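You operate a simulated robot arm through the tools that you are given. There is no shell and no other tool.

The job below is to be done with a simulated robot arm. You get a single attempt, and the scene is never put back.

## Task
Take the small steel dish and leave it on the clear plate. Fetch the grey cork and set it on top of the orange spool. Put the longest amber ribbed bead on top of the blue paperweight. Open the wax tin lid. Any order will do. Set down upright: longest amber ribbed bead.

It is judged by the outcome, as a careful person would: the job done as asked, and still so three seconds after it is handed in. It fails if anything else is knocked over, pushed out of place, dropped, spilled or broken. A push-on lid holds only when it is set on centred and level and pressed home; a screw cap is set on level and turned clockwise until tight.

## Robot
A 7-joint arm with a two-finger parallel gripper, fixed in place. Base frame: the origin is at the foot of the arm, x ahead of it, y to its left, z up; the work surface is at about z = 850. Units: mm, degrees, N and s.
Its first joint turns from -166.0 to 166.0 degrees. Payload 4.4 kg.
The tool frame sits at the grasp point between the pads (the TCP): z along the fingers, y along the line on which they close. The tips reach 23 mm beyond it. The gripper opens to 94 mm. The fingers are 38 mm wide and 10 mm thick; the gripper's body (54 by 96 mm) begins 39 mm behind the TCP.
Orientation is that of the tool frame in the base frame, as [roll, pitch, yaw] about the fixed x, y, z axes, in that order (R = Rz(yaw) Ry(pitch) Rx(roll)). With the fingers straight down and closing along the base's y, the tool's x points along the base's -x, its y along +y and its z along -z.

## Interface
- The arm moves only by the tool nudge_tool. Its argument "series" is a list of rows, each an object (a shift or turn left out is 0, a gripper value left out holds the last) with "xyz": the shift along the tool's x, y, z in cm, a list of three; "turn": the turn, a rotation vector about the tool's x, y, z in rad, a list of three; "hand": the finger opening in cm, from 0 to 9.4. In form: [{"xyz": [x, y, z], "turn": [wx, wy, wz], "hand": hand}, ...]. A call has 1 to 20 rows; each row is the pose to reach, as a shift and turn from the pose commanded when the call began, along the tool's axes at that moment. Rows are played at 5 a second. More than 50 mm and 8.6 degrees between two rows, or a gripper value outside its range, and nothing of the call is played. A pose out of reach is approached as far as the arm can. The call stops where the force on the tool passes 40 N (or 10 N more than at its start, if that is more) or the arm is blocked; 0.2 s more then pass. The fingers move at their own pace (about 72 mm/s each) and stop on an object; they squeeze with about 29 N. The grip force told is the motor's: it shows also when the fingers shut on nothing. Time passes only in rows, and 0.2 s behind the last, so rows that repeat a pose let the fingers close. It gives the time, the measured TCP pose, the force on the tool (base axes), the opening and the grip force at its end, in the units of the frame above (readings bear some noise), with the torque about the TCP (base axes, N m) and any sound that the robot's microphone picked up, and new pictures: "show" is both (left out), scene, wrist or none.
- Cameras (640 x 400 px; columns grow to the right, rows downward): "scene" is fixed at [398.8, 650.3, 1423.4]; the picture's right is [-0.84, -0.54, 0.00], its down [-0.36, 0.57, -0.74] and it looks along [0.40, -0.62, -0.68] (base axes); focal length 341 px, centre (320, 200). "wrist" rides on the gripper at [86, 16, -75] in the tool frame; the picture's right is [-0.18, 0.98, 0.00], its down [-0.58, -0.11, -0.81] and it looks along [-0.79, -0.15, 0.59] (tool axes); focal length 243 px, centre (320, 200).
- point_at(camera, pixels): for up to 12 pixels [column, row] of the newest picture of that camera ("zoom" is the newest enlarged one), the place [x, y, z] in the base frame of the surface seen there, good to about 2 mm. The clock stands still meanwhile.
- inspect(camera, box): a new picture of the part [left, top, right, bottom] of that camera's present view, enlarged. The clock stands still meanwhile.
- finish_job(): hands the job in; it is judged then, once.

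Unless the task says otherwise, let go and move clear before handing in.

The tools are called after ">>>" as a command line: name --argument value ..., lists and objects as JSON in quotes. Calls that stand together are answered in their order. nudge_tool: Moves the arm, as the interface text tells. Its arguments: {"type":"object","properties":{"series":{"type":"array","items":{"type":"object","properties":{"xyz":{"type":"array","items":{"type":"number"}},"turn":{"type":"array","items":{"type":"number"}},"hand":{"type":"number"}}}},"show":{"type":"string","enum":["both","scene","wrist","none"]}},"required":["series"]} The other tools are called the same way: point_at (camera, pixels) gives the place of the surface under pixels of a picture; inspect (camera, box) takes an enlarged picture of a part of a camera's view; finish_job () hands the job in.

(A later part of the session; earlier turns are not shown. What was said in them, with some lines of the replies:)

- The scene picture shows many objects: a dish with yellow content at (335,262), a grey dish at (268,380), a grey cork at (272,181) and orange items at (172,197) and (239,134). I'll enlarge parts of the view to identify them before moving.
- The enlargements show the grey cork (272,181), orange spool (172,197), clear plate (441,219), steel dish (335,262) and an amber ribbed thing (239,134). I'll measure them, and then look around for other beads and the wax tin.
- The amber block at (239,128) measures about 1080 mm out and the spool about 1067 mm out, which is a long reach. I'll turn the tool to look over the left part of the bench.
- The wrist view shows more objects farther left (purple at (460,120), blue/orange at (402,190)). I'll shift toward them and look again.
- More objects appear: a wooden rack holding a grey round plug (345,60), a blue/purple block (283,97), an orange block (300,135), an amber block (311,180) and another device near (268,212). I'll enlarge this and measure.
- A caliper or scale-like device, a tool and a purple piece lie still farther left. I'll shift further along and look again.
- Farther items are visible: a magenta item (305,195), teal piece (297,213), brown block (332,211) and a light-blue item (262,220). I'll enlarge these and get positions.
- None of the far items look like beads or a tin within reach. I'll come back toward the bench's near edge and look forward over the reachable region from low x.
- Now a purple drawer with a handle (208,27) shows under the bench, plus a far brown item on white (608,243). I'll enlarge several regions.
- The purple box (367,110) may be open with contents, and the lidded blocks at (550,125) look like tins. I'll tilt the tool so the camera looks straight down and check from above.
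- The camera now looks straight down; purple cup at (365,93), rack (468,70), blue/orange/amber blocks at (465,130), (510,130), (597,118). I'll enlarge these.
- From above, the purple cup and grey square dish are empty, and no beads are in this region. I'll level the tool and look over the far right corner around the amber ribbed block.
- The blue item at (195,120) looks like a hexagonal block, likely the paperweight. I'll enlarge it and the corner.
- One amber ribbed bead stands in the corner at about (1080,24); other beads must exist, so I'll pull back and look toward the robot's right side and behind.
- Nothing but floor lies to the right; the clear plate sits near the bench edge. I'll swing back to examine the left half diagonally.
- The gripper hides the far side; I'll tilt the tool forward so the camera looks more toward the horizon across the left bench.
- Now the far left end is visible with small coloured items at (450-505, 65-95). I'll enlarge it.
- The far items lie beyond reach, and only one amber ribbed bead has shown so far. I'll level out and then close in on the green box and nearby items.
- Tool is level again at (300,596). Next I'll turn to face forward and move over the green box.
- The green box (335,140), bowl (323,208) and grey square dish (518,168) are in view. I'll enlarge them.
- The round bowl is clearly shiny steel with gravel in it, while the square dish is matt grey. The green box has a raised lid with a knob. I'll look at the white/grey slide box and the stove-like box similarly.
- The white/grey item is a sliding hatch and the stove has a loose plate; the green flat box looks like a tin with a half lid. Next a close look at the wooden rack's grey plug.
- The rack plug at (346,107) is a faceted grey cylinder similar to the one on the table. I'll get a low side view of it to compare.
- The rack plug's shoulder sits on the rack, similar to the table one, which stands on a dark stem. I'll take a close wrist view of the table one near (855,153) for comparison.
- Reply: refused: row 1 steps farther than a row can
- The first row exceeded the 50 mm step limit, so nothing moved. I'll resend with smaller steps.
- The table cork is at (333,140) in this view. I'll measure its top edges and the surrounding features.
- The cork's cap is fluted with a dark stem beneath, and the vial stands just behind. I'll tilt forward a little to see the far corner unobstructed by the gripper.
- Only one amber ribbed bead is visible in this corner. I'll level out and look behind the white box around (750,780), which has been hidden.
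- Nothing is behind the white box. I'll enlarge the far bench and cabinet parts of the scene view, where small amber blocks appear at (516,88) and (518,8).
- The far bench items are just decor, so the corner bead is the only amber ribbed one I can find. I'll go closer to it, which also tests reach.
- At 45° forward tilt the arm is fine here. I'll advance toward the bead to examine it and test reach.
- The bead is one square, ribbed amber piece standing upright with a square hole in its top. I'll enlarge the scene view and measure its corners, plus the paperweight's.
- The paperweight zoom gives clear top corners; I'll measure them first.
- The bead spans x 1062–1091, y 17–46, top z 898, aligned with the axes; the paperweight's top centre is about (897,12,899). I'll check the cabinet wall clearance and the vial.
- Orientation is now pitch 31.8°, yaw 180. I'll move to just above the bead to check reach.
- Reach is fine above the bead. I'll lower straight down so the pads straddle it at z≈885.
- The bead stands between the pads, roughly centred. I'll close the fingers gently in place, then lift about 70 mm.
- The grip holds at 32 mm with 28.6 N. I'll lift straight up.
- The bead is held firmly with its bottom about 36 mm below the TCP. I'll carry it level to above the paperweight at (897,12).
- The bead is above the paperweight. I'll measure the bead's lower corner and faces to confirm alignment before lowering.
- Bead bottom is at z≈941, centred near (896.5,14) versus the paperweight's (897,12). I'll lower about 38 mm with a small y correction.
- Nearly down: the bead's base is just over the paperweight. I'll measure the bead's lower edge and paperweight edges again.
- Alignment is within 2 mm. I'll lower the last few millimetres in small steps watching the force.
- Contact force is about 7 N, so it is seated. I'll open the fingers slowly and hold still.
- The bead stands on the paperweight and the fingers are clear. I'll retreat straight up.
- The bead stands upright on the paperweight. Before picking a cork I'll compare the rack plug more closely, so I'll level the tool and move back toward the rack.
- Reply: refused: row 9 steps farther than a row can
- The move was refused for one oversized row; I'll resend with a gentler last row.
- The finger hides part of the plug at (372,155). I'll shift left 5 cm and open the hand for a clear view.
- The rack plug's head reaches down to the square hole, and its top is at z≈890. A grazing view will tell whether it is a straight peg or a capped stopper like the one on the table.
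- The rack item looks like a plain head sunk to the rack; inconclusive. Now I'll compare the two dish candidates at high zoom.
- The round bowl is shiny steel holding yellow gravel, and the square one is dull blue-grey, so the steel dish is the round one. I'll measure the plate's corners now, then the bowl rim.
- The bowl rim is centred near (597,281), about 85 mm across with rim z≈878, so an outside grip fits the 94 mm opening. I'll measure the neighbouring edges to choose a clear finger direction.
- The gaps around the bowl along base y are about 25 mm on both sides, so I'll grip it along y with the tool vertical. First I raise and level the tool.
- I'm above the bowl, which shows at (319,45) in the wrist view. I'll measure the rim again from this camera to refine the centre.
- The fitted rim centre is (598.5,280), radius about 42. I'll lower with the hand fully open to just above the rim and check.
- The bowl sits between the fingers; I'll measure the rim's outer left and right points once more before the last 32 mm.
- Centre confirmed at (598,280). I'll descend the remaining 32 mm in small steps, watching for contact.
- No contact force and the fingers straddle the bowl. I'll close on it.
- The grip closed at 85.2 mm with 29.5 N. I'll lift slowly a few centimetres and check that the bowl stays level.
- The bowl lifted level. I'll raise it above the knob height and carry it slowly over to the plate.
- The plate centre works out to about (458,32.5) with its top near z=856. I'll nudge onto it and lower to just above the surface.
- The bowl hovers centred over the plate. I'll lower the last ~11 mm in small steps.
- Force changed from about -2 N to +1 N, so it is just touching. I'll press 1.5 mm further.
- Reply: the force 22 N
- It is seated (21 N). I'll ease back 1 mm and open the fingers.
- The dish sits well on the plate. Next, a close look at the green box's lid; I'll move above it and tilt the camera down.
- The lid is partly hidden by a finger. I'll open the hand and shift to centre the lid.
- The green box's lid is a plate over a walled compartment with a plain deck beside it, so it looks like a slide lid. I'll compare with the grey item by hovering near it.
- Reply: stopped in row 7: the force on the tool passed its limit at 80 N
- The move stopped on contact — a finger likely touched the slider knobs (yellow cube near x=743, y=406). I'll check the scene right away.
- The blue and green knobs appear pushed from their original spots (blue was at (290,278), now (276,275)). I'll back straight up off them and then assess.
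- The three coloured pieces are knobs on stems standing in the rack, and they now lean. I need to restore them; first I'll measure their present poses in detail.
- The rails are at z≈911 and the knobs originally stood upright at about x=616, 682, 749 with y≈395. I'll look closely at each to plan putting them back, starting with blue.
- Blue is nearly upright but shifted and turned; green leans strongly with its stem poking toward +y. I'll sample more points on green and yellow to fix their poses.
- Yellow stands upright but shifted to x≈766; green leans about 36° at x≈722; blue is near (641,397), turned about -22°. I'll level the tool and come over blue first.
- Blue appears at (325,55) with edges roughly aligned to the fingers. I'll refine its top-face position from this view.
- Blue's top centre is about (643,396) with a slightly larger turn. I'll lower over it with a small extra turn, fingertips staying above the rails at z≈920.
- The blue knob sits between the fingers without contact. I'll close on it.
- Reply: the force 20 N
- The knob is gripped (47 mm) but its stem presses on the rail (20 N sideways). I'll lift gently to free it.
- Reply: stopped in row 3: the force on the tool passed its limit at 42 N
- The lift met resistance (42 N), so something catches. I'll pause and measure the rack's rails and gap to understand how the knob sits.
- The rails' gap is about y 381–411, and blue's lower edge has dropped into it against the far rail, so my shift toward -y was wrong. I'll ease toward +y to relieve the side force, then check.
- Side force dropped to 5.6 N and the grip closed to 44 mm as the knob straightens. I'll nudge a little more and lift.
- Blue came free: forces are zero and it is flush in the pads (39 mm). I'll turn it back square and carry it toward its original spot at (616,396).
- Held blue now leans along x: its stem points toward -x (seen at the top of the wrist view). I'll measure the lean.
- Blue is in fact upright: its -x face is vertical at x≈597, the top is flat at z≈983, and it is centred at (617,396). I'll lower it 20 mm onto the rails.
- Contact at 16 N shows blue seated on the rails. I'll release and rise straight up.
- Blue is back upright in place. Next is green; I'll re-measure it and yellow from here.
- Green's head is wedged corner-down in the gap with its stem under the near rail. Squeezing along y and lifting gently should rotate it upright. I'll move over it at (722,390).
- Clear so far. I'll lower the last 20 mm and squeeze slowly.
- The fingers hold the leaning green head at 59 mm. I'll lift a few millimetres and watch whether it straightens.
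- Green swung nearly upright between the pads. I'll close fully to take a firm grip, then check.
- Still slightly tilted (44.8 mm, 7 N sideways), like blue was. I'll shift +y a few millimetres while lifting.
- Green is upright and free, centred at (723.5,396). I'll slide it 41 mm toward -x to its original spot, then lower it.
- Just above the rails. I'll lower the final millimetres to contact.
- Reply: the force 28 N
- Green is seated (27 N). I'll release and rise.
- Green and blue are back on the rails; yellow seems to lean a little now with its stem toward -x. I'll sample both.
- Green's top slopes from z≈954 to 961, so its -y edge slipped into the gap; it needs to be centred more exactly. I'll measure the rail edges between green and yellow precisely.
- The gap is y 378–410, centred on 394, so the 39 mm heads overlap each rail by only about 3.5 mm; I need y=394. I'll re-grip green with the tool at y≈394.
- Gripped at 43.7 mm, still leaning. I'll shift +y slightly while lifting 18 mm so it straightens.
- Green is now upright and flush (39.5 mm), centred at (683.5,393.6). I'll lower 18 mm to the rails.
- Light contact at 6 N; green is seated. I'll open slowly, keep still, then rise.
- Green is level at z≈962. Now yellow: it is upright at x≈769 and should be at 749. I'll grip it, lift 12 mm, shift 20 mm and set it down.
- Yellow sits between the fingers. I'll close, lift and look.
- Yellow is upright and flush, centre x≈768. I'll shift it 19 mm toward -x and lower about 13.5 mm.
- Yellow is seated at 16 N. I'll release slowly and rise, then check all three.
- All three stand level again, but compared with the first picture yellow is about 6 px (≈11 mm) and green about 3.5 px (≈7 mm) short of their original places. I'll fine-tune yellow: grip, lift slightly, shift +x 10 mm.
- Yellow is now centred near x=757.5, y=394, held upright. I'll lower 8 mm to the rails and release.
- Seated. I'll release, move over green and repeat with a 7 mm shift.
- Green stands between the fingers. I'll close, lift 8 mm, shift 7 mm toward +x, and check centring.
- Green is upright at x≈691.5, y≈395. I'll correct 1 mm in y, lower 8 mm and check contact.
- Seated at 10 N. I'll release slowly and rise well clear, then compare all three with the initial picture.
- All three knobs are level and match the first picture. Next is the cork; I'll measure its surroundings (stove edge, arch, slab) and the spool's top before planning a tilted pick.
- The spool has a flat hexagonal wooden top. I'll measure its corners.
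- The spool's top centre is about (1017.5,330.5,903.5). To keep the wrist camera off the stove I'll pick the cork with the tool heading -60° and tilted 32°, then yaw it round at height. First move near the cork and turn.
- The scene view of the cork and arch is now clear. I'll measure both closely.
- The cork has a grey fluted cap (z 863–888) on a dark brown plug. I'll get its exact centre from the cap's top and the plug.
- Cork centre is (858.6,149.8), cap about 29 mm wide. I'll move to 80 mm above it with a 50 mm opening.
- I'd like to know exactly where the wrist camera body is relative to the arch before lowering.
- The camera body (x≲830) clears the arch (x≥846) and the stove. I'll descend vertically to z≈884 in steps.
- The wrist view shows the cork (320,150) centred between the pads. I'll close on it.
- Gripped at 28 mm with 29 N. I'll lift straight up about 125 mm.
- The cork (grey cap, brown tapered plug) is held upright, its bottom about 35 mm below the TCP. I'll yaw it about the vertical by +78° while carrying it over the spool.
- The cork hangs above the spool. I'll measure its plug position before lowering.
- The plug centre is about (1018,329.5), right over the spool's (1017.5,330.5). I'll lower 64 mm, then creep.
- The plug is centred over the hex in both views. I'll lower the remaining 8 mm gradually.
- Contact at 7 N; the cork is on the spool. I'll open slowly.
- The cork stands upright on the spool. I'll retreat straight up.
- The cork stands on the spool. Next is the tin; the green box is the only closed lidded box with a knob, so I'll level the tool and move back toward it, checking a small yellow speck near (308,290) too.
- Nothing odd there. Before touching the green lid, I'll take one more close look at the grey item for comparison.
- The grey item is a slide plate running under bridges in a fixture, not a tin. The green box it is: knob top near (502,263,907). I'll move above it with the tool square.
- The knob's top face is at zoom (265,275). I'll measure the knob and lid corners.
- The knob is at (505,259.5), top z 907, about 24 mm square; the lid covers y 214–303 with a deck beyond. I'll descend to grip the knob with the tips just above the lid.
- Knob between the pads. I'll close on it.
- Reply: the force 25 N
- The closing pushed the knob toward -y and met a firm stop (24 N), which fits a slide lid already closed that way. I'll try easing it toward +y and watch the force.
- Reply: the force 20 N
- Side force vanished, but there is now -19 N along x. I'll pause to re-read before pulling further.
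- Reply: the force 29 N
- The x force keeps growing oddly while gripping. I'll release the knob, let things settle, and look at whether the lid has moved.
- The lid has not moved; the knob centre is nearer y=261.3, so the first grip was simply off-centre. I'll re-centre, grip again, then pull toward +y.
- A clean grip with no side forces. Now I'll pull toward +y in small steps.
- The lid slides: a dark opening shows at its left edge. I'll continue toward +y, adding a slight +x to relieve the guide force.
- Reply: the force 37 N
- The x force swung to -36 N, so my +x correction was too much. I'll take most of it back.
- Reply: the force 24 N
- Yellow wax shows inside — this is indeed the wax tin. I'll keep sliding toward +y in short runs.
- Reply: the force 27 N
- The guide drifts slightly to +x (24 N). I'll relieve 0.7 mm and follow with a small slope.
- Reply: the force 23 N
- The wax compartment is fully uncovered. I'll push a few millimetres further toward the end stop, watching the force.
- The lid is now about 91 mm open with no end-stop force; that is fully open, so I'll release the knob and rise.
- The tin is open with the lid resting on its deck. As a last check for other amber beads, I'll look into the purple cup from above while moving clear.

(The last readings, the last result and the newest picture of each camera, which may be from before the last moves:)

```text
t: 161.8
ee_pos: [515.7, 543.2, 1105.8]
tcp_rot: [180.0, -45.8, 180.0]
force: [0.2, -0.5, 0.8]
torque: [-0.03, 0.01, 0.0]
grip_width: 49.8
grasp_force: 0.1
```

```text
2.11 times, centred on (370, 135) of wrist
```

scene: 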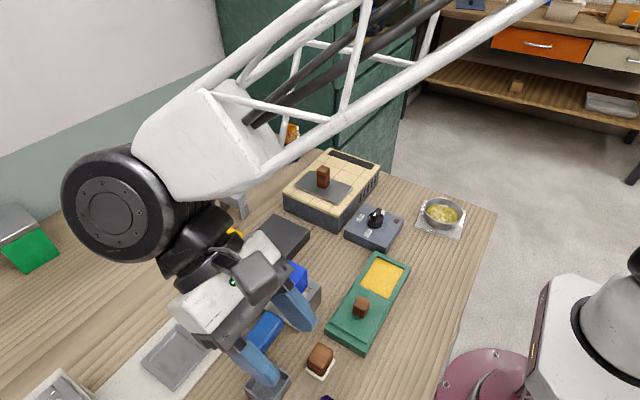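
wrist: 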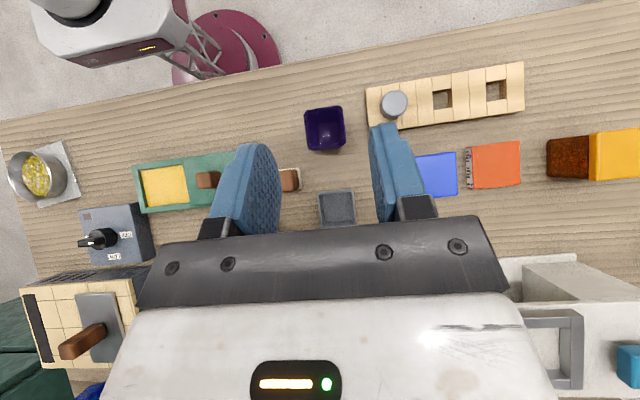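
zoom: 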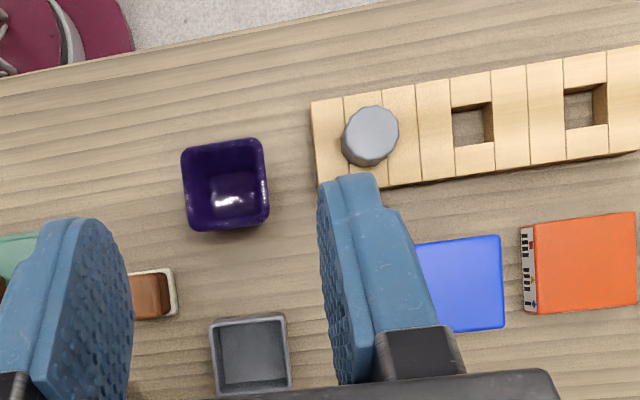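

The purple cup is empty, so no other beads. I'll level the tool and park it out of the scene camera's way for a final check of everything.

>>> nudge_tool --series '[{"xyz": [1.7, 2.2, 0.8], "turn": [0, -0.114, 0]}, {"xyz": [3.4, 4.5, 1.7], "turn": [0, -0.229, 0]}, {"xyz": [5.1, 6.7, 2.5], "turn": [0, -0.343, 0]}, {"xyz": [6.7, 9, 3.3], "turn": [0, -0.457, 0]}, {"xyz": [8.4, 11.2, 4.1], "turn": [0, -0.571, 0]}, {"xyz": [10.1, 13.5, 5], "turn": [0, -0.686, 0]}, {"xyz": [11.8, 15.7, 5.8], "turn": [0, -0.8, 0]}]'

>>> inspect --camera "scene" --box '[140, 100, 340, 230]'

>>> inspect --camera "scene" --box '[280, 150, 500, 370]'

>>> inspect --camera "scene" --box '[60, 210, 340, 400]'

```text
t: 163.4
ee_pos: [391.5, 700.5, 1147.8]
tcp_rot: [-179.9, 0.1, 179.9]
force: [-0.5, -0.2, 0.4]
torque: [0.01, -0.02, -0.01]
grip_width: 49.9
grasp_force: 0.1
```

scene: 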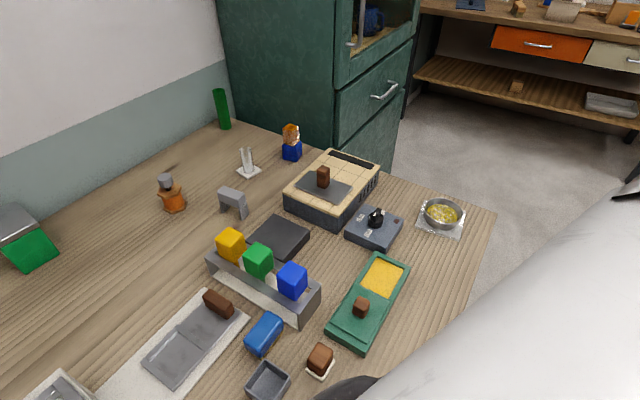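
wrist: 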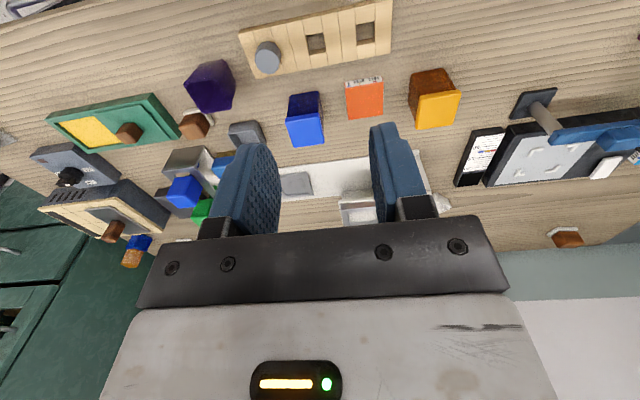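

```text
3.08 times, centred on (240, 165) of scene
```

zoom: 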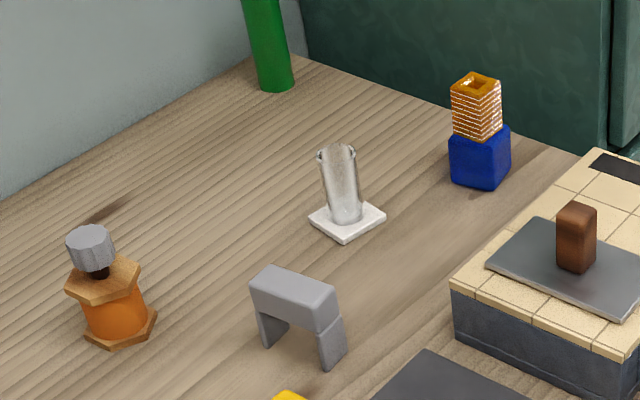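

```text
1.82 times, centred on (390, 260) of scene
```

zoom: 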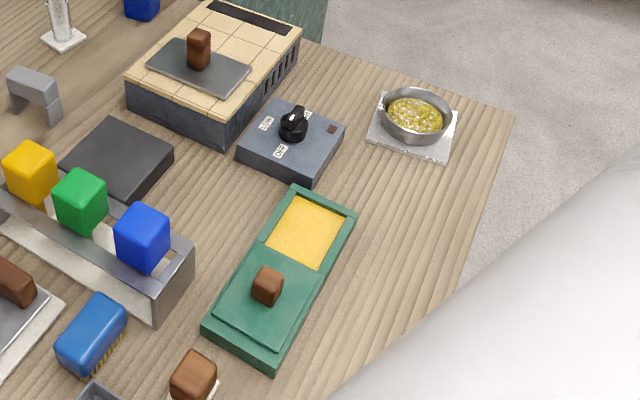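

```text
2.11 times, centred on (200, 305) of scene
```

zoom: 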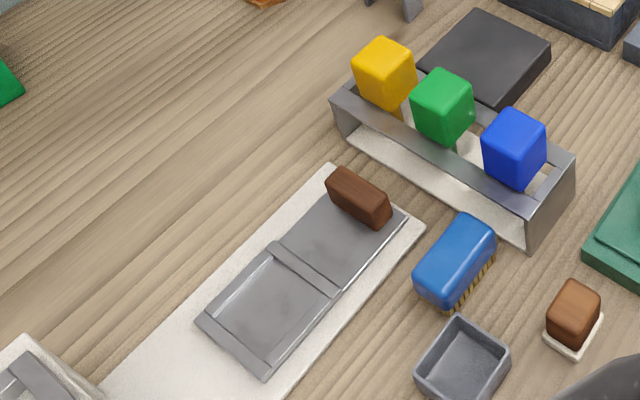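

The last pictures show all four results in place. The dish is on the clear plate at (441,215), the cork is on the spool at (167,190), the bead stands upright on the paperweight at (291,142), and the tin is open with its wax showing at (382,278). I knocked the three coloured knobs earlier; they are upright again, close to where they started. The gripper is empty and clear, so I'm handing the job in.

>>> finish_job

```text
The job is handed in.
```

I handed the job in with all four parts done, but I knocked three things that weren't part of the task along the way. I also had to choose between two similar grey corks.

- **Dish:** the round steel dish of yellow gravel is on the clear plate, and I saw no gravel spilled.
- **Bead:** it stands upright on the blue paperweight. It was the only amber ribbed bead I could find, so I took it as the longest.
- **Cork:** the grey cork that stood loose on the bench by the glass vial now stands on top of the orange spool. A very similar grey piece sits in the wooden rack. I took the loose one to be the one you meant, but I couldn't rule out the other.
- **Wax tin:** the green tin's lid is slid fully open, and yellow wax shows inside.

**Knocked knobs:** while moving to look at something, I hit the yellow, green and blue knobs in the metal rack and left two of them leaning. I set all three upright again, matching the first picture to within a few millimetres by eye. If that counts as pushing things out of place, the job may fail on it.
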